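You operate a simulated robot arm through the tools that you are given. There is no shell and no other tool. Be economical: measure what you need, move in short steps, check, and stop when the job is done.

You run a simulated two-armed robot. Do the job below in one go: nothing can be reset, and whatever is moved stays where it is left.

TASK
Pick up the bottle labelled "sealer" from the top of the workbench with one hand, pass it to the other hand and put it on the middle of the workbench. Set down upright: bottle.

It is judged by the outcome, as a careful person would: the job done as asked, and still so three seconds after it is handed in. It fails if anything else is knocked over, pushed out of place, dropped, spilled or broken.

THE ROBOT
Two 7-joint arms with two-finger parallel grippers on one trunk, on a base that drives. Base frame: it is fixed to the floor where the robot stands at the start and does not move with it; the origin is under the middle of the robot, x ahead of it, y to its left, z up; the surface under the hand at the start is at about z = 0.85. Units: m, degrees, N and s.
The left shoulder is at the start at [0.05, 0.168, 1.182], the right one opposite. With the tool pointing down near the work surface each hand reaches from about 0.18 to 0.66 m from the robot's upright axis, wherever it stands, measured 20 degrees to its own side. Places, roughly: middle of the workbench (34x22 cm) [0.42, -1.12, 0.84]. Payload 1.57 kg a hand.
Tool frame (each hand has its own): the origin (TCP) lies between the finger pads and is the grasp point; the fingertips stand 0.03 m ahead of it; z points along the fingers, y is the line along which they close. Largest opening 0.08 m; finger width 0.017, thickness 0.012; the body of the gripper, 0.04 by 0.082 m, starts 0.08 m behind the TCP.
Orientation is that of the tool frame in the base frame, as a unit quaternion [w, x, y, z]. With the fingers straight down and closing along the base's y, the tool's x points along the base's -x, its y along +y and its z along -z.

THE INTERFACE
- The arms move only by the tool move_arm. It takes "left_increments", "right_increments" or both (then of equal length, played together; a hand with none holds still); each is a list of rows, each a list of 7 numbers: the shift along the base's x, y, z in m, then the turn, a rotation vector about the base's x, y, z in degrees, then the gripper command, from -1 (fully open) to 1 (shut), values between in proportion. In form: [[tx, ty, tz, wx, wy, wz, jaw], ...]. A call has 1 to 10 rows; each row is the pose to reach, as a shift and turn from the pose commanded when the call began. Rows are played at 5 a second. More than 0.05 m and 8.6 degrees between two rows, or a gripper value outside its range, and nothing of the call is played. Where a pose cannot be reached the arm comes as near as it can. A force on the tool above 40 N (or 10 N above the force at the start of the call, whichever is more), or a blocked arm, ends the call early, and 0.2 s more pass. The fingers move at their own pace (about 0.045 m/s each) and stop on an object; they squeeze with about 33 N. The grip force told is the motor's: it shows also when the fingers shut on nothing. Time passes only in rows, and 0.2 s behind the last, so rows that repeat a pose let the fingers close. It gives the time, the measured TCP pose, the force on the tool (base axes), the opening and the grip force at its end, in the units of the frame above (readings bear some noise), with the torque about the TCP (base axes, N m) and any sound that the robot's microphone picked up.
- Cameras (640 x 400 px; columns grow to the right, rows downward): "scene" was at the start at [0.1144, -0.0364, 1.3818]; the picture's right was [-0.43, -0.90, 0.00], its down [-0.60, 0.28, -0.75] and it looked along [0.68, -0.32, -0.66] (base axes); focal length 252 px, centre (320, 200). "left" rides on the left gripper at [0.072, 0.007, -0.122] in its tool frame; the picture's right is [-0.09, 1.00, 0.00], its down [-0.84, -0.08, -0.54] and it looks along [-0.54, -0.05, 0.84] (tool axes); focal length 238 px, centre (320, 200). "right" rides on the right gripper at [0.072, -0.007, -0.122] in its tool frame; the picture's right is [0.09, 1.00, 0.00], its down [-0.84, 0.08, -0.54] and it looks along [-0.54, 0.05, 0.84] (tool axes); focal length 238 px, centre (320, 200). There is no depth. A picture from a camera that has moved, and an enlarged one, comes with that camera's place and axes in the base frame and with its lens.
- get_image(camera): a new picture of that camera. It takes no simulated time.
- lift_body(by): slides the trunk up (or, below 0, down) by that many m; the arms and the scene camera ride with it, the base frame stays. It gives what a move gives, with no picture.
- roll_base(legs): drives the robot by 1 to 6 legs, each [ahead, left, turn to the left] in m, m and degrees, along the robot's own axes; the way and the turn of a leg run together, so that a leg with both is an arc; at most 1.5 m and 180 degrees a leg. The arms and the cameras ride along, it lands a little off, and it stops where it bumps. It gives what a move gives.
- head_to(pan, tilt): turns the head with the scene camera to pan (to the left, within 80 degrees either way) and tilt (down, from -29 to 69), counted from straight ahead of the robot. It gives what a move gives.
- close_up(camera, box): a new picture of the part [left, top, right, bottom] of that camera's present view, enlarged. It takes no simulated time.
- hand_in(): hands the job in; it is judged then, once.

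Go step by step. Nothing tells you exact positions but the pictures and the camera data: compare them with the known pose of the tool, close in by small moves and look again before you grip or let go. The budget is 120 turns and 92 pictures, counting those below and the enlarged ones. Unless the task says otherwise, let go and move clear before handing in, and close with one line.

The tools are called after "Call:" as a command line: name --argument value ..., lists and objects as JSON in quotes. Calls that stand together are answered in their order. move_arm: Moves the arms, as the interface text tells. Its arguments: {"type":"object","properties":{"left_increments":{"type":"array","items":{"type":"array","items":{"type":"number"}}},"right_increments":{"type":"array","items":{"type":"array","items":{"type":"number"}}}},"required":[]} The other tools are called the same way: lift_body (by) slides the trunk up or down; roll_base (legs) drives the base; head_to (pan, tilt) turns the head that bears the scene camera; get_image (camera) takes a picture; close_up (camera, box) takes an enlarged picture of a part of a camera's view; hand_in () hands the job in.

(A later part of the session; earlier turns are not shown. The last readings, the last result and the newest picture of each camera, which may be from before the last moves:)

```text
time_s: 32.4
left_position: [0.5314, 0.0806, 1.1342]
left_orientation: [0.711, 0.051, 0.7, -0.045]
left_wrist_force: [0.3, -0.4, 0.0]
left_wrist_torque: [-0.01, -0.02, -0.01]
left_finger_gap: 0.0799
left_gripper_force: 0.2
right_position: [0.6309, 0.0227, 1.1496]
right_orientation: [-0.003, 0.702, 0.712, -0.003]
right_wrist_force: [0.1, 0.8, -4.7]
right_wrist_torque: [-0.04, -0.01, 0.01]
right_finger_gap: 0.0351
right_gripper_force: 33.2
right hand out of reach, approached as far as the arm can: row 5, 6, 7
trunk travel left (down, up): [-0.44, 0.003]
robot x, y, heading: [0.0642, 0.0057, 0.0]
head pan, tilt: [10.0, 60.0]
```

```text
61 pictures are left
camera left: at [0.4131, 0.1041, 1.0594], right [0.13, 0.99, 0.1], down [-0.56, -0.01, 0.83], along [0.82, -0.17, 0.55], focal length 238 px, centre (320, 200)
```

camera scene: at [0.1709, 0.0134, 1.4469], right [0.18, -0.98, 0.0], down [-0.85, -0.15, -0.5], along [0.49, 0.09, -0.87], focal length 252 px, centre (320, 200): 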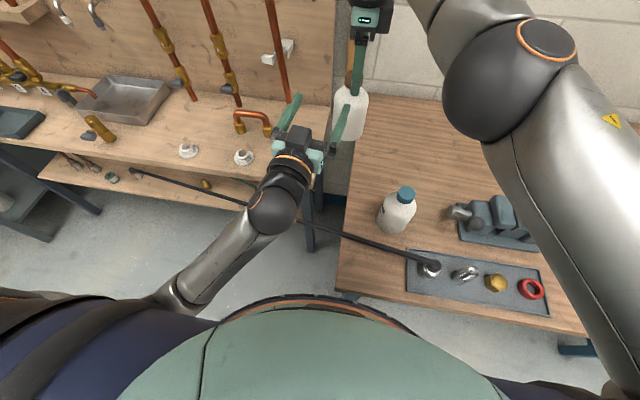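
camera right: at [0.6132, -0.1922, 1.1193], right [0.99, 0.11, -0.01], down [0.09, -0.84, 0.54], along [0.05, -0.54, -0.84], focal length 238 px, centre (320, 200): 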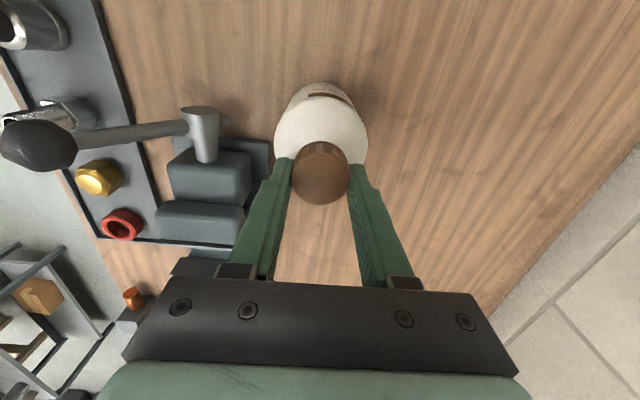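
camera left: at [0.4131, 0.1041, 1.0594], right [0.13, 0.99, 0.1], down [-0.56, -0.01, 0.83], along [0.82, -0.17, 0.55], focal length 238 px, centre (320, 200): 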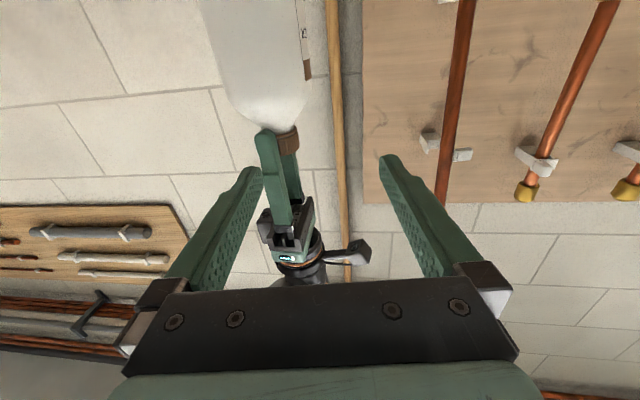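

Bottle now at about (0.631, 0.023), cap centre near z 1.129. I line the left hand up behind it along its own pointing direction.

Call:
move_arm --left_increments '[[0.002, -0.012, -0.002, 0, 0, -2, -1], [0.002, -0.024, -0.004, 0, 0.5, -4, -1], [0.002, -0.035, -0.005, 0, 0.5, -5, -1], [0.002, -0.035, -0.005, 0, 0.5, -5, -1]]'

Call:
get_image --camera "left"

Call:
head_to --pan 0 --tilt 35

Call:
get_image --camera "scene"

```text
time_s: 33.4
left_position: [0.5391, 0.0618, 1.1268]
left_orientation: [0.709, 0.088, 0.698, -0.053]
left_wrist_force: [-0.3, -0.9, 0.4]
left_wrist_torque: [-0.01, -0.05, 0.02]
left_finger_gap: 0.0801
left_gripper_force: 0.2
right_position: [0.6312, 0.0234, 1.1499]
right_orientation: [-0.003, 0.701, 0.713, -0.003]
right_wrist_force: [0.1, 0.0, -5.2]
right_wrist_torque: [-0.01, -0.02, 0.03]
right_finger_gap: 0.0347
right_gripper_force: 32.7
trunk travel left (down, up): [-0.44, 0.003]
robot x, y, heading: [0.0686, 0.0032, 0.0]
head pan, tilt: [10.0, 60.0]
```

```text
60 pictures are left
camera left: at [0.4232, 0.0965, 1.0535], right [0.19, 0.97, 0.14], down [-0.56, -0.01, 0.83], along [0.8, -0.24, 0.55], focal length 238 px, centre (320, 200)
```

left: 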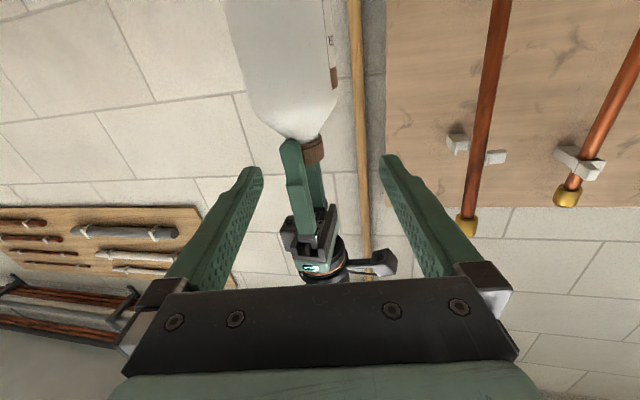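

```text
time_s: 34.3
left_position: [0.5408, 0.0629, 1.1264]
left_orientation: [0.709, 0.087, 0.698, -0.05]
left_wrist_force: [1.0, 0.2, 0.4]
left_wrist_torque: [-0.05, 0.01, -0.02]
left_finger_gap: 0.0802
left_gripper_force: 0.1
right_position: [0.6334, 0.0224, 1.1501]
right_orientation: [-0.004, 0.702, 0.712, -0.003]
right_wrist_force: [0.0, -0.1, -5.0]
right_wrist_torque: [-0.04, -0.01, -0.04]
right_finger_gap: 0.0349
right_gripper_force: 33.3
trunk travel left (down, up): [-0.44, 0.003]
robot x, y, heading: [0.0645, 0.0019, -0.0]
head pan, tilt: [0.0, 35.0]
```

```text
59 pictures are left
camera scene: at [0.1933, 0.0019, 1.4811], right [0.0, -1.0, 0.0], down [-0.57, 0.0, -0.82], along [0.82, 0.0, -0.57], focal length 252 px, centre (320, 200)
```

scene: 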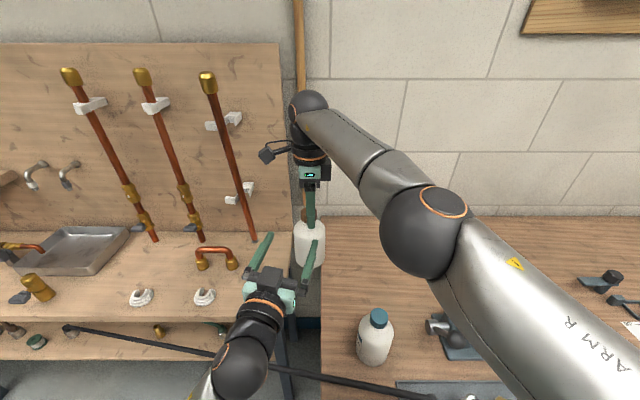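

Nearly lined up. I advance part way while correcting a 2 cm sideways offset, then look.

Call:
move_arm --left_increments '[[0.012, -0.01, 0.002, -1, 0.5, 0, -1], [0.024, -0.02, 0.004, -2, 0.9, 0, -1], [0.035, -0.026, 0.004, -2.8, 0.9, 0, -1], [0.035, -0.026, 0.004, -2.8, 0.9, 0, -1]]'

Call:
get_image --camera "left"

Call:
get_image --camera "right"

```text
time_s: 35.5
left_position: [0.5727, 0.0454, 1.1011]
left_orientation: [0.692, 0.099, 0.714, -0.046]
left_wrist_force: [0.5, 1.7, 0.5]
left_wrist_torque: [0.0, 0.02, 0.03]
left_finger_gap: 0.0801
left_gripper_force: 0.1
right_position: [0.6307, 0.0229, 1.1483]
right_orientation: [-0.004, 0.702, 0.712, -0.004]
right_wrist_force: [-0.7, 0.2, -2.9]
right_wrist_torque: [-0.04, -0.04, 0.01]
right_finger_gap: 0.0349
right_gripper_force: 33.0
trunk travel left (down, up): [-0.44, 0.003]
robot x, y, heading: [0.0668, 0.0009, 0.0]
head pan, tilt: [0.0, 35.0]
stopped in row 4 (left hand): the arm was blocked; the commanded pose is now the measured one
```

```text
58 pictures are left
camera left: at [0.4521, 0.0818, 1.0333], right [0.2, 0.97, 0.16], down [-0.53, -0.03, 0.85], along [0.83, -0.26, 0.5], focal length 238 px, centre (320, 200)
```

left: 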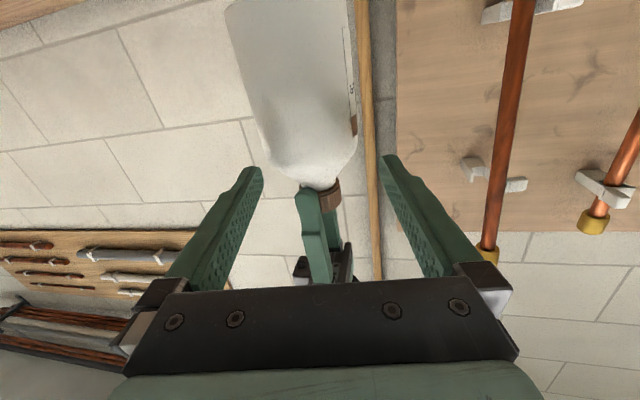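

```text
57 pictures are left
camera right: at [0.6245, 0.0936, 1.2702], right [0.99, 0.11, -0.01], down [0.1, -0.84, 0.54], along [0.05, -0.54, -0.84], focal length 238 px, centre (320, 200)
```

right: 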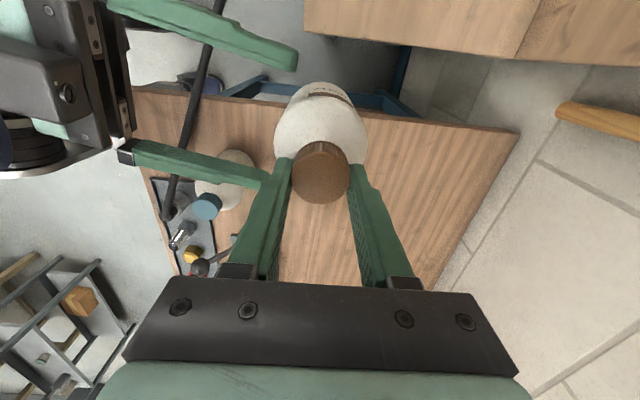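

Blocked again with the hand sagging; I check what the left elbow is touching.

Call:
head_to --pan 55 --tilt 55

Call:
get_image --camera "scene"

```text
time_s: 36.7
left_position: [0.57, 0.046, 1.1036]
left_orientation: [0.693, 0.097, 0.713, -0.044]
left_wrist_force: [-0.4, 0.2, 0.2]
left_wrist_torque: [0.0, 0.03, 0.0]
left_finger_gap: 0.0799
left_gripper_force: 0.1
right_position: [0.6323, 0.0225, 1.1495]
right_orientation: [-0.003, 0.701, 0.713, -0.003]
right_wrist_force: [-0.2, -0.5, -4.3]
right_wrist_torque: [0.02, -0.01, 0.0]
right_finger_gap: 0.0347
right_gripper_force: 33.5
trunk travel left (down, up): [-0.44, 0.003]
robot x, y, heading: [0.0657, 0.0028, 0.2]
head pan, tilt: [55.0, 55.0]
```

```text
56 pictures are left
camera scene: at [0.1466, 0.0608, 1.453], right [0.82, -0.57, 0.0], down [-0.47, -0.67, -0.57], along [0.33, 0.47, -0.82], focal length 252 px, centre (320, 200)
```

scene: 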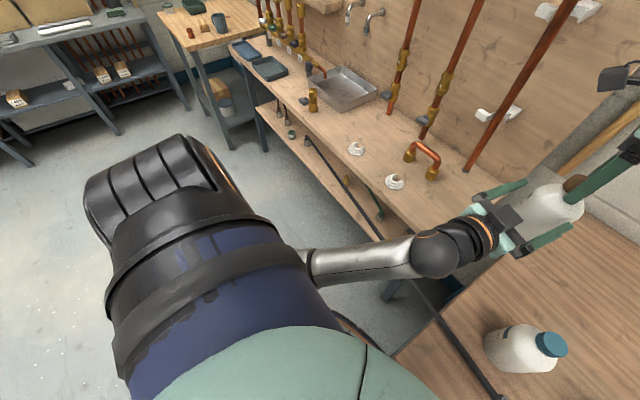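

The left elbow is tucked against the torso, so pointing forward is a poor posture. I'll have the left hand come from the left instead (pointing along -y), and turn the right hand back to its natural yaw. First the left hand backs off and turns.

Call:
move_arm --left_increments '[[-0.03, 0.01, 0.0, 0, 0, 0, -1], [-0.04, 0.04, 0.01, 0, 0, -8, -1], [-0.04, 0.07, 0.02, 0, 0, -16, -1], [-0.04, 0.1, 0.03, 0, 0, -24, -1], [-0.04, 0.13, 0.04, 0, 0, -32, -1], [-0.04, 0.14, 0.04, 0, 0, -40, -1], [-0.04, 0.14, 0.04, 0, 0, -48, -1], [-0.04, 0.14, 0.04, 0, 0, -56, -1], [-0.04, 0.14, 0.04, 0, 0, -64, -1], [-0.04, 0.14, 0.04, 0, 0, -72, -1]]'

Call:
get_image --camera "scene"

```text
time_s: 38.9
left_position: [0.5309, 0.1857, 1.141]
left_orientation: [0.533, 0.498, 0.52, -0.444]
left_wrist_force: [-0.3, -0.5, -0.4]
left_wrist_torque: [0.01, -0.02, -0.01]
left_finger_gap: 0.0801
left_gripper_force: 0.1
right_position: [0.6323, 0.0217, 1.1493]
right_orientation: [-0.003, 0.701, 0.713, -0.003]
right_wrist_force: [0.4, -0.1, -4.4]
right_wrist_torque: [-0.02, -0.04, -0.01]
right_finger_gap: 0.0347
right_gripper_force: 33.5
trunk travel left (down, up): [-0.44, 0.003]
robot x, y, heading: [0.072, 0.0007, 0.4]
head pan, tilt: [55.0, 55.0]
```

```text
55 pictures are left
camera scene: at [0.147, 0.0608, 1.453], right [0.82, -0.57, 0.0], down [-0.47, -0.67, -0.57], along [0.33, 0.47, -0.82], focal length 252 px, centre (320, 200)
```

scene: 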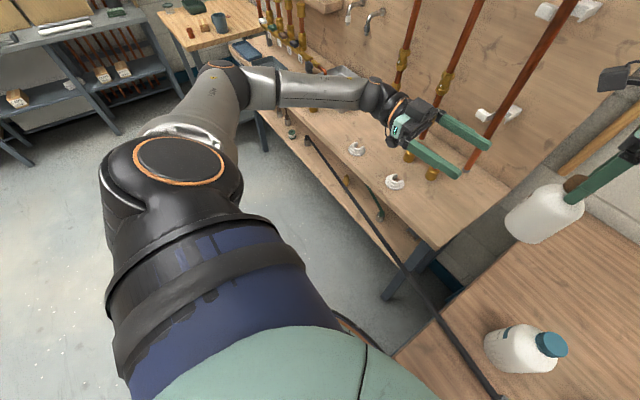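

The left hand now points along -y with its elbow out, fully reached. I turn the right hand with the bottle back by ~90° and bring it in line.

Call:
move_arm --right_increments '[[-0.01, -0.01, 0, 0, 0, 8.5, 1], [-0.02, -0.02, 0, 0, 0, 17, 1], [-0.03, -0.03, 0, 0, 0, 25.5, 1], [-0.04, -0.04, 0, 0, 0, 34, 1], [-0.05, -0.04, 0, 0, 0, 42.5, 1], [-0.06, -0.04, 0, 0, 0, 51, 1], [-0.07, -0.04, 0, 0, 0, 59.5, 1], [-0.07, -0.04, 0, 0, 0, 68, 1], [-0.07, -0.04, 0, 0, 0, 76.5, 1], [-0.07, -0.04, 0, 0, 0, 85, 1]]'

Call:
head_to --pan 10 --tilt 40

Call:
get_image --camera "scene"

Call:
get_image --camera "left"

```text
time_s: 41.1
left_position: [0.5319, 0.1847, 1.143]
left_orientation: [0.534, 0.497, 0.52, -0.445]
left_wrist_force: [0.0, 0.0, -0.4]
left_wrist_torque: [0.01, 0.02, -0.02]
left_finger_gap: 0.0799
left_gripper_force: 0.0
right_position: [0.589, -0.0064, 1.2666]
right_orientation: [-0.036, 0.035, 0.998, -0.036]
right_wrist_force: [-0.2, -0.7, -3.9]
right_wrist_torque: [0.0, -0.04, -0.04]
right_finger_gap: 0.0347
right_gripper_force: 32.5
right hand out of reach, approached as far as the arm can: row 1, 2, 3, 4, 5, 6, 7, 8, 9, 10
trunk travel left (down, up): [-0.44, 0.003]
robot x, y, heading: [0.0652, 0.0026, 0.3]
head pan, tilt: [55.0, 55.0]
```

```text
time_s: 42.2
left_position: [0.5314, 0.1844, 1.1428]
left_orientation: [0.534, 0.498, 0.52, -0.444]
left_wrist_force: [-0.2, 0.2, 0.2]
left_wrist_torque: [-0.01, 0.01, 0.02]
left_finger_gap: 0.0799
left_gripper_force: 0.0
right_position: [0.5901, -0.0064, 1.2673]
right_orientation: [-0.036, 0.036, 0.998, -0.034]
right_wrist_force: [0.1, -0.8, -4.3]
right_wrist_torque: [0.01, -0.07, -0.01]
right_finger_gap: 0.0347
right_gripper_force: 33.4
trunk travel left (down, up): [-0.44, 0.003]
robot x, y, heading: [0.0636, 0.001, 0.0]
head pan, tilt: [10.0, 40.0]
```

```text
54 pictures are left
camera scene: at [0.189, 0.0166, 1.4736], right [0.18, -0.98, 0.0], down [-0.63, -0.11, -0.77], along [0.75, 0.14, -0.64], focal length 252 px, centre (320, 200)
```

scene: 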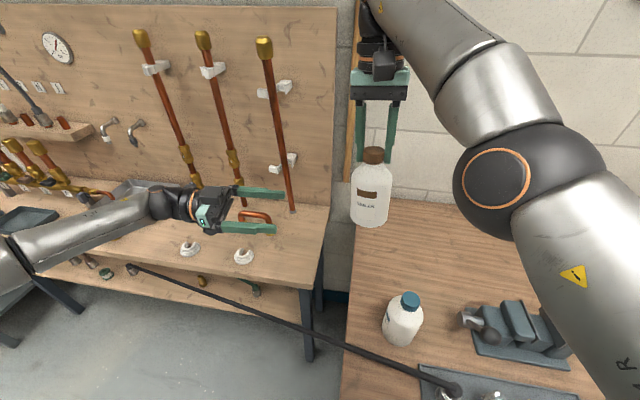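

```text
53 pictures are left
camera left: at [0.5287, 0.3099, 1.0749], right [0.98, 0.11, 0.16], down [-0.19, 0.49, 0.85], along [0.01, -0.86, 0.5], focal length 238 px, centre (320, 200)
```

left: 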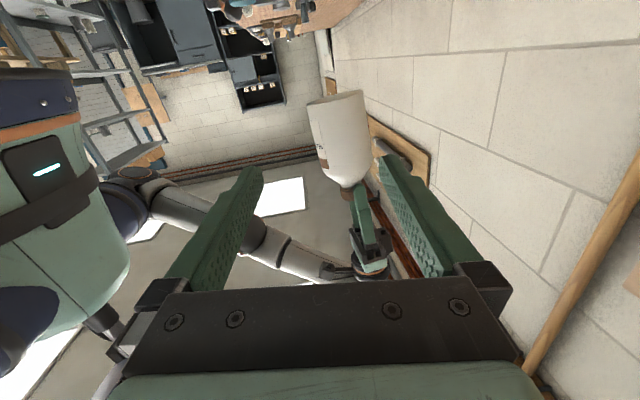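

Orientation is nearly restored, but the hand drifted up and tilted 4°. I level it and bring it in line with the left hand.

Call:
move_arm --right_increments '[[-0.01, -0.01, -0.01, 0.5, -0.5, 1, 1], [-0.02, -0.02, -0.02, 1, -1, 2, 1], [-0.03, -0.03, -0.035, 2, -2, 4, 1], [-0.04, -0.04, -0.05, 3, -3, 6, 1], [-0.05, -0.044, -0.07, 4.1, -4.1, 8, 1], [-0.055, -0.044, -0.09, 4.1, -4.1, 10, 1], [-0.055, -0.044, -0.105, 4.1, -4.1, 10, 1], [-0.055, -0.044, -0.115, 4.1, -4.1, 10, 1], [-0.055, -0.044, -0.115, 4.1, -4.1, 10, 1]]'

Call:
get_image --camera "scene"

Call:
get_image --camera "left"

```text
time_s: 44.2
left_position: [0.5306, 0.186, 1.1416]
left_orientation: [0.534, 0.497, 0.52, -0.444]
left_wrist_force: [1.0, 0.3, 0.2]
left_wrist_torque: [-0.03, -0.01, -0.01]
left_finger_gap: 0.0802
left_gripper_force: 0.1
right_position: [0.5873, -0.0016, 1.2793]
right_orientation: [-0.032, -0.046, 0.998, -0.021]
right_wrist_force: [0.2, 0.4, -4.8]
right_wrist_torque: [-0.02, -0.04, -0.01]
right_finger_gap: 0.0349
right_gripper_force: 33.1
right hand out of reach, approached as far as the arm can: row 1, 2, 3, 4, 5, 6, 7, 8, 9
trunk travel left (down, up): [-0.44, 0.003]
robot x, y, heading: [0.063, 0.0016, -0.1]
head pan, tilt: [10.0, 40.0]
```

```text
52 pictures are left
camera scene: at [0.1888, 0.0166, 1.4737], right [0.18, -0.98, 0.0], down [-0.63, -0.11, -0.77], along [0.75, 0.13, -0.64], focal length 252 px, centre (320, 200)
```

scene: 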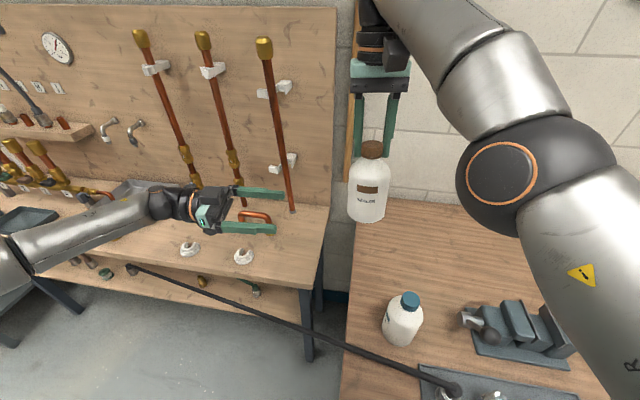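

```text
51 pictures are left
camera left: at [0.5285, 0.3099, 1.075], right [0.98, 0.11, 0.16], down [-0.19, 0.49, 0.85], along [0.01, -0.86, 0.5], focal length 238 px, centre (320, 200)
```

left: 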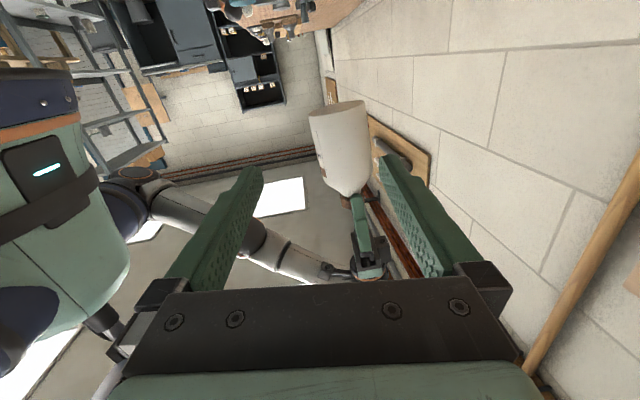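

The right wrist seems stuck at a limit here; I move it towards its own side to free it.

Call:
move_arm --right_increments '[[-0.01, -0.03, 0, 0, 0, 0, 1], [-0.02, -0.06, 0, 0, 0, 0, 1], [-0.03, -0.09, 0, 0, 0, 0, 1], [-0.04, -0.12, 0, 0, 0, 0, 1], [-0.05, -0.15, 0, 0, 0, 0, 1], [-0.06, -0.18, 0, 0, 0, 0, 1], [-0.07, -0.21, 0, 0, 0, 0, 1], [-0.08, -0.24, 0, 0, 0, 0, 1]]'

```text
time_s: 46.0
left_position: [0.53, 0.1874, 1.143]
left_orientation: [0.535, 0.497, 0.519, -0.445]
left_wrist_force: [0.1, 0.5, 0.1]
left_wrist_torque: [-0.01, -0.01, 0.0]
left_finger_gap: 0.0796
left_gripper_force: 0.0
right_position: [0.6304, -0.1336, 1.2848]
right_orientation: [-0.031, -0.048, 0.998, -0.022]
right_wrist_force: [-1.2, 0.8, -4.6]
right_wrist_torque: [-0.04, -0.05, 0.01]
right_finger_gap: 0.0349
right_gripper_force: 33.2
right hand out of reach, approached as far as the arm can: row 1, 2, 3, 4, 5, 6, 7, 8
trunk travel left (down, up): [-0.44, 0.003]
robot x, y, heading: [0.0612, 0.0063, 0.1]
head pan, tilt: [10.0, 40.0]
```

Call:
move_arm --right_increments '[[0.01, -0.01, -0.02, 0, 0, 0, 1], [0.02, -0.02, -0.04, 0, 0, 0, 1], [0.02, -0.03, -0.06, 0, 0, 0, 1], [0.02, -0.05, -0.08, 0, 0, 0, 1], [0.02, -0.07, -0.1, 0, 0, 0, 1], [0.02, -0.09, -0.12, 0, 0, 0, 1], [0.02, -0.11, -0.13, 0, 0, 0, 1], [0.02, -0.13, -0.13, 0, 0, 0, 1]]'

Call:
head_to --pan -35 --tilt 35

Call:
get_image --camera "scene"

```text
time_s: 47.9
left_position: [0.5315, 0.1845, 1.1436]
left_orientation: [0.533, 0.498, 0.52, -0.445]
left_wrist_force: [0.5, -0.3, 0.5]
left_wrist_torque: [-0.02, -0.03, -0.02]
left_finger_gap: 0.0803
left_gripper_force: 0.1
right_position: [0.651, -0.2666, 1.1512]
right_orientation: [-0.031, -0.046, 0.998, -0.02]
right_wrist_force: [0.7, -0.4, -4.1]
right_wrist_torque: [0.0, -0.07, 0.01]
right_finger_gap: 0.0349
right_gripper_force: 32.8
trunk travel left (down, up): [-0.44, 0.003]
robot x, y, heading: [0.0676, -0.001, 0.1]
head pan, tilt: [10.0, 40.0]
```

```text
time_s: 49.0
left_position: [0.5304, 0.1852, 1.1423]
left_orientation: [0.534, 0.498, 0.52, -0.444]
left_wrist_force: [0.1, 0.5, -0.4]
left_wrist_torque: [-0.03, -0.01, 0.01]
left_finger_gap: 0.0801
left_gripper_force: 0.0
right_position: [0.651, -0.266, 1.1515]
right_orientation: [-0.031, -0.047, 0.998, -0.021]
right_wrist_force: [1.2, 0.2, -4.7]
right_wrist_torque: [0.0, -0.06, 0.02]
right_finger_gap: 0.0347
right_gripper_force: 32.8
trunk travel left (down, up): [-0.44, 0.003]
robot x, y, heading: [0.0652, 0.0017, 0.2]
head pan, tilt: [-35.0, 35.0]
```

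```text
50 pictures are left
camera scene: at [0.1775, -0.0489, 1.4812], right [-0.57, -0.82, 0.0], down [-0.47, 0.33, -0.82], along [0.67, -0.47, -0.57], focal length 252 px, centre (320, 200)
```

scene: 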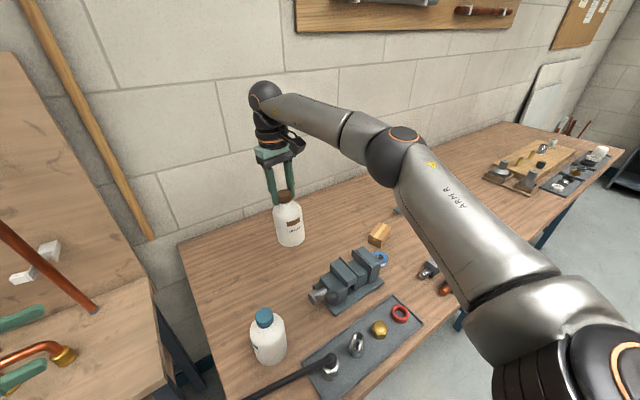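

Free again. I level the bottle and bring it in at this height towards the left hand.

Call:
move_arm --right_increments '[[-0.01, 0.02, 0, 1.2, -1.8, 0, 1], [-0.02, 0.045, 0, 2.4, -3.6, 0, 1], [-0.035, 0.07, 0, 2.4, -3.6, 0, 1], [-0.05, 0.095, 0, 2.4, -3.6, 0, 1], [-0.065, 0.12, 0, 2.4, -3.6, 0, 1], [-0.08, 0.14, 0, 2.4, -3.6, 0, 1], [-0.09, 0.16, 0, 2.4, -3.6, 0, 1], [-0.09, 0.16, 0, 2.4, -3.6, 0, 1]]'

```text
time_s: 50.8
left_position: [0.5312, 0.1844, 1.142]
left_orientation: [0.534, 0.498, 0.52, -0.444]
left_wrist_force: [0.6, 0.1, -0.1]
left_wrist_torque: [0.01, 0.0, 0.03]
left_finger_gap: 0.08
left_gripper_force: 0.1
right_position: [0.5623, -0.1064, 1.1508]
right_orientation: [0.001, -0.045, 0.999, -0.001]
right_wrist_force: [-0.3, -0.4, -4.6]
right_wrist_torque: [-0.01, -0.01, 0.01]
right_finger_gap: 0.0348
right_gripper_force: 33.3
trunk travel left (down, up): [-0.44, 0.003]
robot x, y, heading: [0.0677, 0.0042, 0.1]
head pan, tilt: [-35.0, 35.0]
```

Level and reachable at (0.562, -0.106). Now the left hand approaches along -y to a stand-off.

Call:
move_arm --left_increments '[[0.005, -0.035, -0.002, 0, 0, 0, -1], [0.01, -0.07, -0.004, 0, 0, 0, -1], [0.014, -0.105, -0.006, 0, 0, 0, -1], [0.018, -0.14, -0.008, 0, 0, 0, -1], [0.018, -0.165, -0.008, 0, 0, 0, -1], [0.018, -0.165, -0.008, 0, 0, 0, -1]]'

Call:
head_to --pan -10 --tilt 38

Call:
get_image --camera "scene"

Call:
get_image --camera "left"

Call:
get_image --camera "right"

```text
time_s: 52.2
left_position: [0.5485, 0.02, 1.1357]
left_orientation: [0.533, 0.499, 0.519, -0.445]
left_wrist_force: [0.2, -0.6, -0.5]
left_wrist_torque: [-0.02, 0.02, 0.01]
left_finger_gap: 0.08
left_gripper_force: 0.1
right_position: [0.5629, -0.1065, 1.1497]
right_orientation: [0.001, -0.046, 0.999, -0.002]
right_wrist_force: [0.1, 0.1, -4.4]
right_wrist_torque: [0.01, -0.04, 0.01]
right_finger_gap: 0.0346
right_gripper_force: 32.9
trunk travel left (down, up): [-0.44, 0.003]
robot x, y, heading: [0.0641, 0.0002, 0.0]
head pan, tilt: [-35.0, 35.0]
```

```text
time_s: 53.1
left_position: [0.5482, 0.021, 1.1349]
left_orientation: [0.533, 0.499, 0.519, -0.444]
left_wrist_force: [0.1, -0.4, 0.7]
left_wrist_torque: [-0.01, -0.02, -0.02]
left_finger_gap: 0.0799
left_gripper_force: 0.1
right_position: [0.5625, -0.1058, 1.1503]
right_orientation: [0.001, -0.046, 0.999, -0.002]
right_wrist_force: [1.1, -0.4, -4.0]
right_wrist_torque: [0.0, -0.04, 0.02]
right_finger_gap: 0.0351
right_gripper_force: 32.5
trunk travel left (down, up): [-0.44, 0.003]
robot x, y, heading: [0.0661, 0.0006, 0.2]
head pan, tilt: [-10.0, 38.0]
```

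```text
49 pictures are left
camera scene: at [0.1902, -0.0133, 1.4767], right [-0.17, -0.98, 0.0], down [-0.61, 0.11, -0.79], along [0.78, -0.14, -0.62], focal length 252 px, centre (320, 200)
```

scene: 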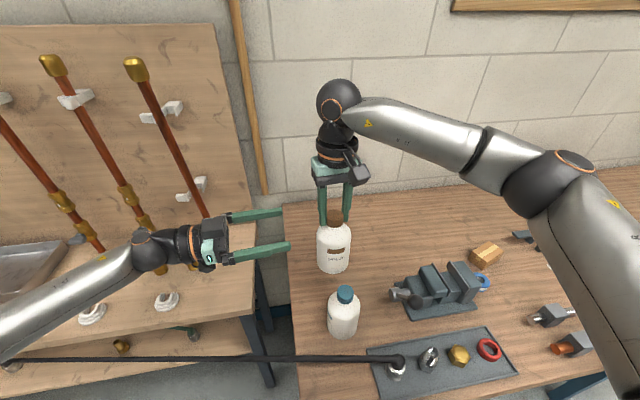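

```text
48 pictures are left
camera left: at [0.5467, 0.1449, 1.0671], right [0.98, 0.11, 0.16], down [-0.19, 0.49, 0.85], along [0.01, -0.86, 0.5], focal length 238 px, centre (320, 200)
```

left: 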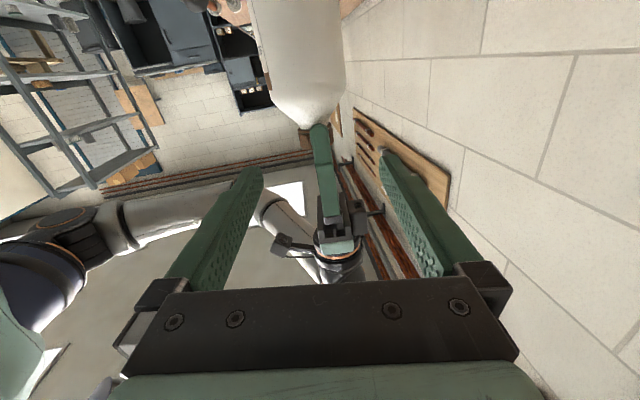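

```text
47 pictures are left
camera right: at [0.4908, -0.1198, 1.2716], right [-0.18, 0.98, 0.0], down [0.82, 0.16, 0.54], along [0.54, 0.1, -0.84], focal length 238 px, centre (320, 200)
```

right: 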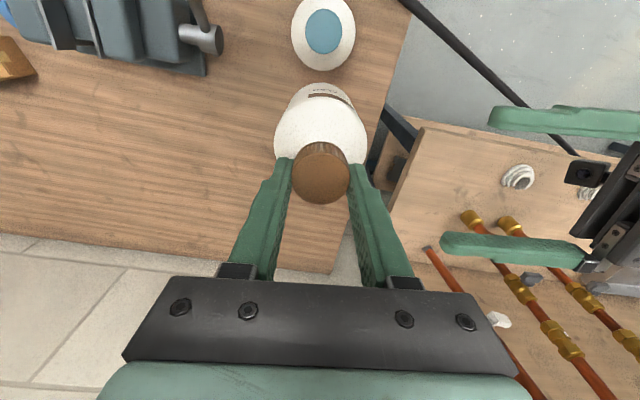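

Well lined up. I level the left hand's roll (4°) and pitch (2°) and advance most of the way, then check.

Call:
move_arm --left_increments '[[0.003, -0.02, -0.002, -1, 2, 0, -1], [0.006, -0.04, -0.004, -2.1, 4.1, 0, -1], [0.008, -0.06, -0.005, -2.1, 4.1, 0, -1], [0.01, -0.085, -0.005, -2.1, 4.1, 0, -1], [0.01, -0.085, -0.005, -2.1, 4.1, 0, -1]]'

Call:
get_image --camera "left"

Call:
get_image --camera "right"

Call:
close_up --camera "scene" --box '[240, 140, 400, 290]'

```text
time_s: 54.3
left_position: [0.5587, -0.0649, 1.1294]
left_orientation: [0.525, 0.471, 0.531, -0.471]
left_wrist_force: [0.4, 1.0, -0.3]
left_wrist_torque: [0.01, 0.0, 0.02]
left_finger_gap: 0.0799
left_gripper_force: 0.0
right_position: [0.5627, -0.106, 1.1505]
right_orientation: [0.001, -0.046, 0.999, -0.001]
right_wrist_force: [0.0, 0.9, -3.3]
right_wrist_torque: [0.0, -0.03, -0.01]
right_finger_gap: 0.0347
right_gripper_force: 32.7
trunk travel left (down, up): [-0.44, 0.003]
robot x, y, heading: [0.0672, 0.0034, 0.1]
head pan, tilt: [-10.0, 38.0]
```

```text
46 pictures are left
camera left: at [0.5522, 0.0575, 1.0575], right [0.99, 0.11, 0.09], down [-0.13, 0.52, 0.84], along [0.05, -0.84, 0.53], focal length 238 px, centre (320, 200)
```

left: 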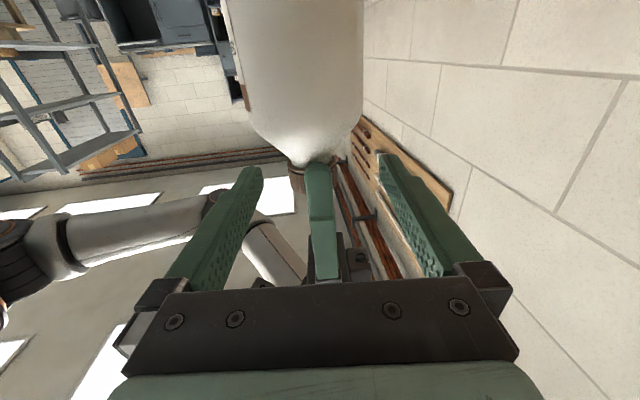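

```text
45 pictures are left
camera right: at [0.4907, -0.1195, 1.2717], right [-0.18, 0.98, 0.0], down [0.82, 0.16, 0.54], along [0.54, 0.1, -0.84], focal length 238 px, centre (320, 200)
```

right: 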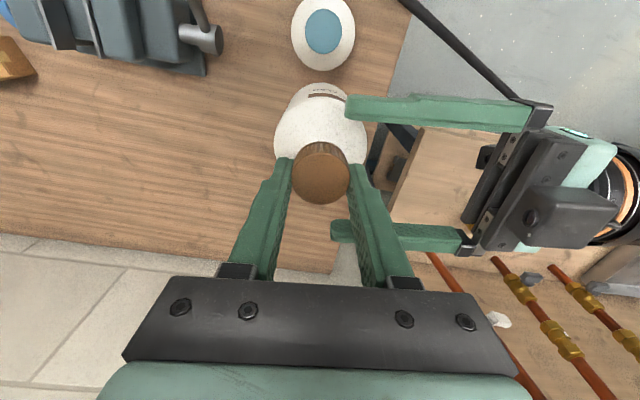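

```text
2.67 times, centred on (320, 215) of scene
camera zoom: at [0.1902, -0.0129, 1.4767], right [-0.17, -0.99, 0.0], down [-0.61, 0.11, -0.79], along [0.78, -0.14, -0.62], focal length 672 px, centre (320, 160)
```

zoom: 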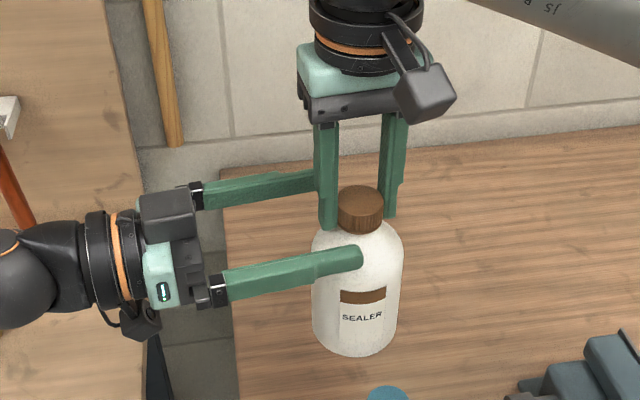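

Everything fits: the left fingers straddle the cap at its height, clear of the right fingers. I advance the last 4 cm.

Call:
move_arm --left_increments '[[0.001, -0.015, 0.002, 0, 0, 0, -1], [0.002, -0.03, 0.002, 0, 0, 0, -1], [0.003, -0.041, 0.002, 0, 0, 0, -1], [0.003, -0.041, 0.002, 0, 0, 0, -1]]'

Call:
get_image --camera "right"

Call:
close_up --camera "scene" --box '[240, 140, 400, 290]'

```text
time_s: 55.3
left_position: [0.5611, -0.1057, 1.1312]
left_orientation: [0.524, 0.472, 0.529, -0.472]
left_wrist_force: [-0.5, 0.6, -0.3]
left_wrist_torque: [-0.02, 0.01, -0.01]
left_finger_gap: 0.0801
left_gripper_force: 0.0
right_position: [0.5622, -0.1058, 1.151]
right_orientation: [0.0, -0.047, 0.999, -0.001]
right_wrist_force: [0.1, 0.5, -4.4]
right_wrist_torque: [0.02, -0.02, 0.01]
right_finger_gap: 0.0348
right_gripper_force: 33.1
trunk travel left (down, up): [-0.44, 0.003]
robot x, y, heading: [0.0671, 0.0032, -0.1]
head pan, tilt: [-10.0, 38.0]
```

```text
43 pictures are left
camera right: at [0.4908, -0.1197, 1.2716], right [-0.18, 0.98, 0.0], down [0.82, 0.16, 0.54], along [0.54, 0.1, -0.84], focal length 238 px, centre (320, 200)
```

right: 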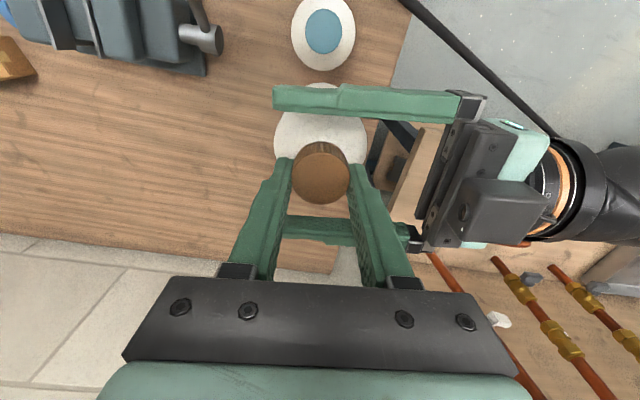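

```text
2.67 times, centred on (320, 215) of scene
camera zoom: at [0.1902, -0.0131, 1.4767], right [-0.17, -0.99, 0.0], down [-0.61, 0.11, -0.79], along [0.78, -0.14, -0.62], focal length 672 px, centre (320, 160)
```

zoom: 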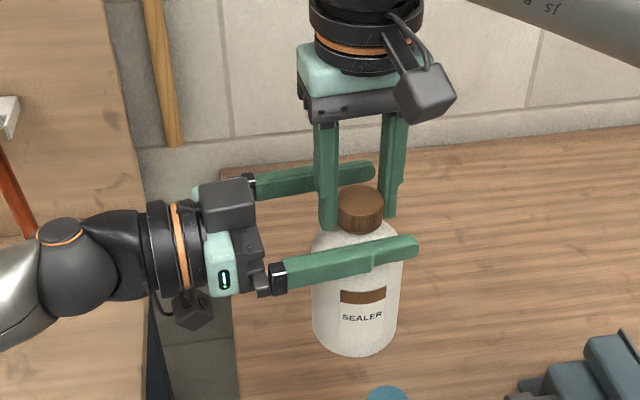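

Positioned. Close the left gripper on the cap.

Call:
move_arm --left_increments '[[0, 0, 0, 0, 0, 0, 0], [0, 0, 0, 0, 0, 0, 1], [0, 0, 0, 0, 0, 0, 1], [0, 0, 0, 0, 0, 0, 1], [0, 0, 0, 0, 0, 0, 1]]'

Call:
get_image --camera "right"

Call:
close_up --camera "scene" --box '[240, 140, 400, 290]'

```text
time_s: 56.5
left_position: [0.5586, -0.1073, 1.1319]
left_orientation: [0.521, 0.474, 0.528, -0.474]
left_wrist_force: [-18.1, 1.7, 1.6]
left_wrist_torque: [0.1, -0.15, -0.01]
left_finger_gap: 0.0349
left_gripper_force: 32.9
right_position: [0.5637, -0.1069, 1.151]
right_orientation: [0.003, -0.045, 0.999, -0.001]
right_wrist_force: [17.6, -2.3, -6.5]
right_wrist_torque: [-0.12, -0.21, 0.02]
right_finger_gap: 0.0348
right_gripper_force: 33.2
trunk travel left (down, up): [-0.44, 0.003]
robot x, y, heading: [0.0668, 0.003, 0.4]
head pan, tilt: [-10.0, 38.0]
```

```text
41 pictures are left
camera right: at [0.4915, -0.1202, 1.2715], right [-0.18, 0.98, 0.0], down [0.82, 0.15, 0.55], along [0.54, 0.1, -0.84], focal length 238 px, centre (320, 200)
```

right: 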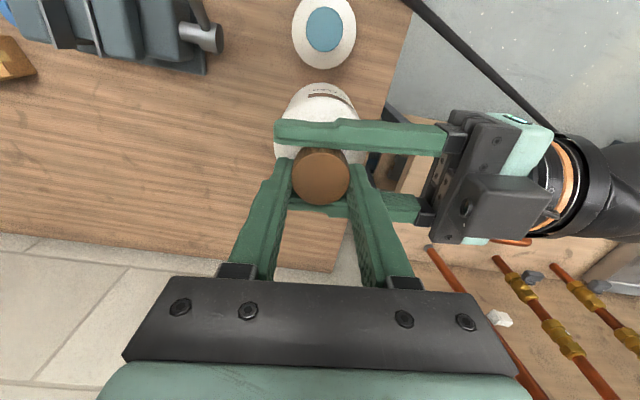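

```text
2.67 times, centred on (320, 215) of scene
camera zoom: at [0.1902, -0.0133, 1.4767], right [-0.17, -0.99, 0.0], down [-0.61, 0.11, -0.79], along [0.78, -0.14, -0.62], focal length 672 px, centre (320, 160)
```

zoom: 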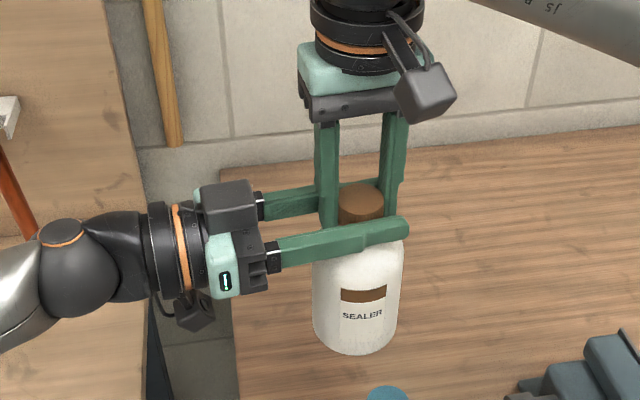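

Both hands hold the cap (35 mm each). I ease the sideways force by a few mm, then open the right hand.

Call:
move_arm --left_increments '[[-0.002, 0, 0, 0, 0, 0, 1], [-0.003, 0, 0, 0, 0, 0, 1], [-0.003, 0, 0, 0, 0, 0, 1]]'

Call:
move_arm --right_increments '[[0, 0, 0, 0, 0, 0, 0.2], [0, 0, 0, 0, 0, 0, -0.4], [0, 0, 0, 0, 0, 0, -1], [0, 0, 0, 0, 0, 0, -1], [0, 0, 0, 0, 0, 0, -1]]'

Call:
close_up --camera "scene" --box '[240, 140, 400, 290]'

```text
time_s: 57.3
left_position: [0.5589, -0.1063, 1.1308]
left_orientation: [0.523, 0.471, 0.531, -0.472]
left_wrist_force: [-12.4, -2.4, 0.4]
left_wrist_torque: [-0.05, 0.24, -0.18]
left_finger_gap: 0.0349
left_gripper_force: 33.2
right_position: [0.5619, -0.1049, 1.1517]
right_orientation: [0.002, -0.046, 0.999, -0.001]
right_wrist_force: [13.4, 2.9, -4.3]
right_wrist_torque: [0.11, -0.53, 0.2]
right_finger_gap: 0.0348
right_gripper_force: 33.4
trunk travel left (down, up): [-0.44, 0.003]
robot x, y, heading: [0.0678, 0.0007, 0.3]
head pan, tilt: [-10.0, 38.0]
```

```text
time_s: 58.5
left_position: [0.5593, -0.1057, 1.1318]
left_orientation: [0.524, 0.471, 0.531, -0.471]
left_wrist_force: [0.1, 0.0, -1.1]
left_wrist_torque: [0.04, 0.02, 0.01]
left_finger_gap: 0.0345
left_gripper_force: 32.6
right_position: [0.5623, -0.1066, 1.151]
right_orientation: [0.0, -0.045, 0.999, -0.001]
right_wrist_force: [-0.9, 0.9, 1.1]
right_wrist_torque: [0.0, 0.01, 0.02]
right_finger_gap: 0.0799
right_gripper_force: 0.1
trunk travel left (down, up): [-0.44, 0.003]
robot x, y, heading: [0.0669, 0.0049, -0.0]
head pan, tilt: [-10.0, 38.0]
```

```text
2.67 times, centred on (320, 215) of scene
camera zoom: at [0.1903, -0.0132, 1.4767], right [-0.17, -0.99, 0.0], down [-0.61, 0.11, -0.79], along [0.78, -0.14, -0.62], focal length 672 px, centre (320, 160)
```

zoom: 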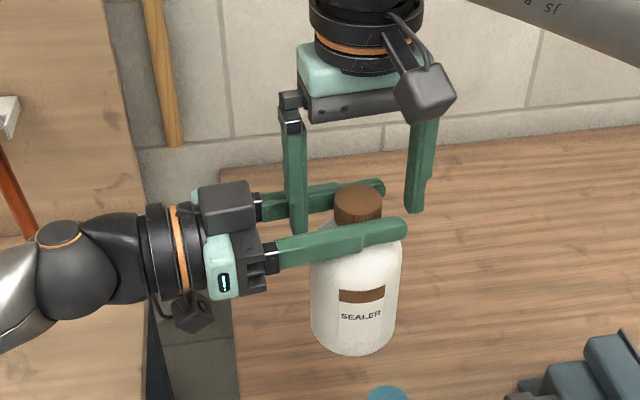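

The left hand holds the bottle alone. The right hand rises clear and moves away to its side.

Call:
move_arm --right_increments '[[0, 0, 0.02, 0, 0, 0, -1], [0, 0, 0.04, 0, 0, 0, -1], [0.003, 0, 0.06, 0, 0, 0, -1], [0.003, 0, 0.06, 0, 0, 0, -1]]'

Call:
get_image --camera "scene"

```text
time_s: 59.5
left_position: [0.56, -0.105, 1.1326]
left_orientation: [0.523, 0.472, 0.531, -0.472]
left_wrist_force: [-0.2, -0.3, -0.5]
left_wrist_torque: [0.01, 0.03, -0.03]
left_finger_gap: 0.0352
left_gripper_force: 33.4
right_position: [0.5653, -0.1059, 1.2094]
right_orientation: [0.001, -0.046, 0.999, -0.001]
right_wrist_force: [0.1, 0.2, 0.2]
right_wrist_torque: [0.01, -0.01, 0.03]
right_finger_gap: 0.0798
right_gripper_force: 0.2
trunk travel left (down, up): [-0.44, 0.003]
robot x, y, heading: [0.0624, 0.0023, 0.0]
head pan, tilt: [-10.0, 38.0]
```

```text
38 pictures are left
camera scene: at [0.1904, -0.0134, 1.4766], right [-0.17, -0.99, 0.0], down [-0.61, 0.11, -0.79], along [0.78, -0.14, -0.62], focal length 252 px, centre (320, 200)
```

scene: 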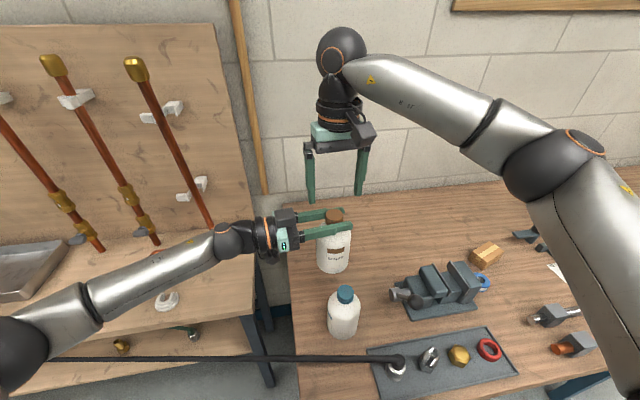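

Handover done. I raise the bottle and move the right hand further aside.

Call:
move_arm --right_increments '[[0.01, -0.03, 0, 0, 0, 0, -1], [0.02, -0.06, 0, 0, 0, 0, -1], [0.03, -0.09, 0, 0, 0, 0, -1], [0.03, -0.13, 0, 0, 0, 0, -1], [0.03, -0.17, 0, 0, 0, 0, -1], [0.03, -0.2, 0, 0, 0, 0, -1], [0.03, -0.2, 0, 0, 0, 0, -1]]'

Call:
move_arm --left_increments '[[0, 0.0, 0.02, 0, 0, 0, 1], [0, 0.0, 0.04, 0, 0, 0, 1], [0, 0.0, 0.06, 0, 0, 0, 1], [0, 0.0, 0.08, 0, 0, 0, 1], [0, 0.0, 0.08, 0, 0, 0, 1]]'

Call:
head_to --pan -60 --tilt 25

Call:
get_image --camera "scene"

```text
time_s: 61.1
left_position: [0.5591, -0.1054, 1.1319]
left_orientation: [0.524, 0.472, 0.53, -0.472]
left_wrist_force: [-0.2, 0.1, 0.1]
left_wrist_torque: [-0.03, -0.01, 0.01]
left_finger_gap: 0.0348
left_gripper_force: 32.8
right_position: [0.5942, -0.307, 1.2117]
right_orientation: [0.001, -0.046, 0.999, -0.002]
right_wrist_force: [-0.6, -0.1, 0.9]
right_wrist_torque: [-0.01, 0.0, -0.04]
right_finger_gap: 0.0799
right_gripper_force: 0.0
trunk travel left (down, up): [-0.44, 0.003]
robot x, y, heading: [0.0646, 0.0013, 0.3]
head pan, tilt: [-10.0, 38.0]
```

```text
time_s: 62.3
left_position: [0.56, -0.1051, 1.2117]
left_orientation: [0.523, 0.471, 0.532, -0.471]
left_wrist_force: [-0.1, 0.2, -3.3]
left_wrist_torque: [0.03, 0.01, 0.02]
left_finger_gap: 0.0347
left_gripper_force: 32.7
right_position: [0.5932, -0.3063, 1.21]
right_orientation: [0.001, -0.047, 0.999, -0.001]
right_wrist_force: [0.8, -0.9, 0.8]
right_wrist_torque: [-0.01, 0.01, -0.01]
right_finger_gap: 0.0798
right_gripper_force: 0.0
trunk travel left (down, up): [-0.44, 0.003]
robot x, y, heading: [0.067, 0.0049, -0.1]
head pan, tilt: [-10.0, 38.0]
```

```text
time_s: 63.4
left_position: [0.559, -0.1059, 1.2112]
left_orientation: [0.524, 0.471, 0.531, -0.471]
left_wrist_force: [0.0, 0.0, -4.2]
left_wrist_torque: [-0.03, 0.03, -0.02]
left_finger_gap: 0.0345
left_gripper_force: 33.3
right_position: [0.5941, -0.307, 1.2108]
right_orientation: [0.001, -0.046, 0.999, -0.002]
right_wrist_force: [0.8, -0.3, -0.4]
right_wrist_torque: [-0.03, -0.02, 0.01]
right_finger_gap: 0.0798
right_gripper_force: 0.0
trunk travel left (down, up): [-0.44, 0.003]
robot x, y, heading: [0.0688, 0.0011, -0.0]
head pan, tilt: [-60.0, 25.0]
```

```text
37 pictures are left
camera scene: at [0.1515, -0.0781, 1.497], right [-0.86, -0.5, 0.0], down [-0.21, 0.37, -0.91], along [0.46, -0.78, -0.42], focal length 252 px, centre (320, 200)
```

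scene: 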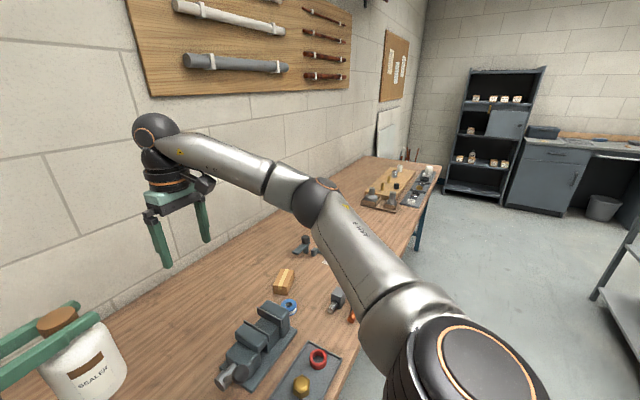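

The bottle is securely in the left hand (about 4 N weight). I back off from the bench and drive right along it to the middle; everything carried is well above the objects.

Call:
roll_base --legs '[[-0.1, 0, 0], [0, -0.6, 0]]'

Call:
head_to --pan -25 --tilt 40

Call:
get_image --camera "scene"

```text
time_s: 69.9
left_position: [0.459, -0.7015, 1.2116]
left_orientation: [0.523, 0.472, 0.531, -0.471]
left_wrist_force: [0.3, 0.1, -3.5]
left_wrist_torque: [0.01, 0.04, 0.01]
left_finger_gap: 0.0349
left_gripper_force: 33.3
right_position: [0.4948, -0.9022, 1.2105]
right_orientation: [0.001, -0.046, 0.999, 0.0]
right_wrist_force: [-0.4, -0.6, -0.4]
right_wrist_torque: [-0.02, -0.01, -0.01]
right_finger_gap: 0.0799
right_gripper_force: 0.0
trunk travel left (down, up): [-0.44, 0.003]
robot x, y, heading: [-0.0351, -0.5914, -0.3]
head pan, tilt: [-60.0, 25.0]
```

```text
time_s: 70.9
left_position: [0.4595, -0.7019, 1.2108]
left_orientation: [0.523, 0.471, 0.531, -0.471]
left_wrist_force: [-0.1, -0.4, -4.1]
left_wrist_torque: [0.01, 0.0, 0.02]
left_finger_gap: 0.0347
left_gripper_force: 33.4
right_position: [0.4951, -0.9038, 1.2107]
right_orientation: [0.001, -0.046, 0.999, -0.002]
right_wrist_force: [0.2, -0.3, -0.3]
right_wrist_torque: [0.0, 0.01, -0.02]
right_finger_gap: 0.0798
right_gripper_force: 0.1
trunk travel left (down, up): [-0.44, 0.003]
robot x, y, heading: [-0.031, -0.5916, 0.2]
head pan, tilt: [-25.0, 40.0]
```

```text
36 pictures are left
camera scene: at [0.0831, -0.6304, 1.4737], right [-0.42, -0.91, 0.0], down [-0.58, 0.27, -0.77], along [0.69, -0.32, -0.64], focal length 252 px, centre (320, 200)
```

scene: 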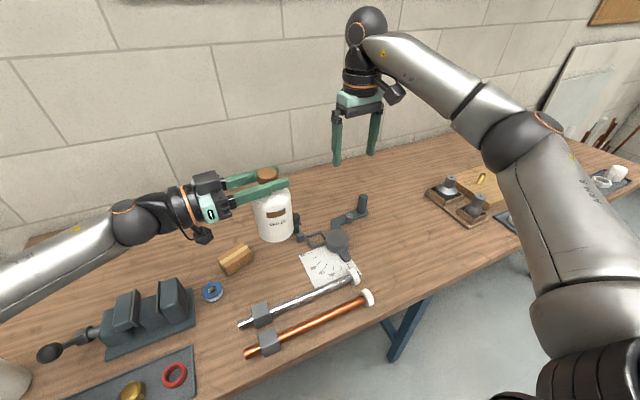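

The middle of the bench at (0.42, -1.12) is free. I drive the remaining way so that the bottle is above it.

Call:
roll_base --legs '[[-0.035, -0.418, 0]]'

Call:
head_to --pan -10 --tilt 50

Call:
get_image --camera "scene"

```text
time_s: 75.1
left_position: [0.4261, -1.1215, 1.2109]
left_orientation: [0.524, 0.471, 0.531, -0.47]
left_wrist_force: [0.0, 0.2, -4.5]
left_wrist_torque: [-0.03, -0.01, 0.0]
left_finger_gap: 0.035
left_gripper_force: 32.7
right_position: [0.4616, -1.3237, 1.2098]
right_orientation: [0.001, -0.046, 0.999, -0.001]
right_wrist_force: [0.0, -1.4, 0.1]
right_wrist_torque: [-0.01, 0.05, 0.0]
right_finger_gap: 0.0798
right_gripper_force: 0.1
trunk travel left (down, up): [-0.44, 0.003]
robot x, y, heading: [-0.0679, -1.0109, 0.1]
head pan, tilt: [-25.0, 40.0]
```

```text
time_s: 75.9
left_position: [0.4257, -1.1221, 1.2095]
left_orientation: [0.523, 0.471, 0.531, -0.471]
left_wrist_force: [-0.3, -0.5, -4.8]
left_wrist_torque: [-0.02, 0.02, -0.02]
left_finger_gap: 0.0348
left_gripper_force: 33.2
right_position: [0.4616, -1.323, 1.2106]
right_orientation: [0.001, -0.046, 0.999, -0.001]
right_wrist_force: [-0.1, -0.4, 0.0]
right_wrist_torque: [0.0, -0.02, 0.0]
right_finger_gap: 0.08
right_gripper_force: 0.1
trunk travel left (down, up): [-0.44, 0.003]
robot x, y, heading: [-0.0658, -1.0138, 0.2]
head pan, tilt: [-10.0, 50.0]
```

```text
35 pictures are left
camera scene: at [0.0478, -1.0277, 1.4595], right [-0.17, -0.99, 0.0], down [-0.75, 0.13, -0.64], along [0.63, -0.11, -0.77], focal length 252 px, centre (320, 200)
```

scene: 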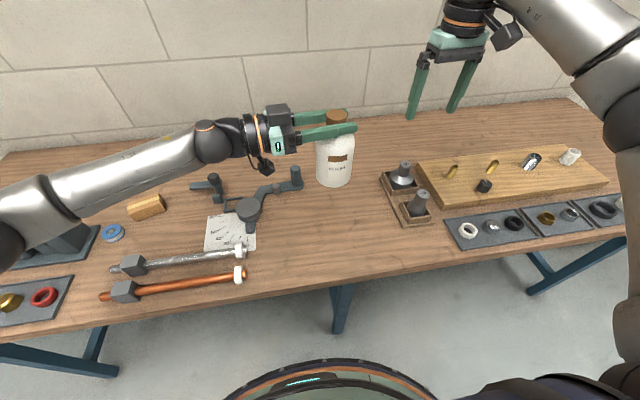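

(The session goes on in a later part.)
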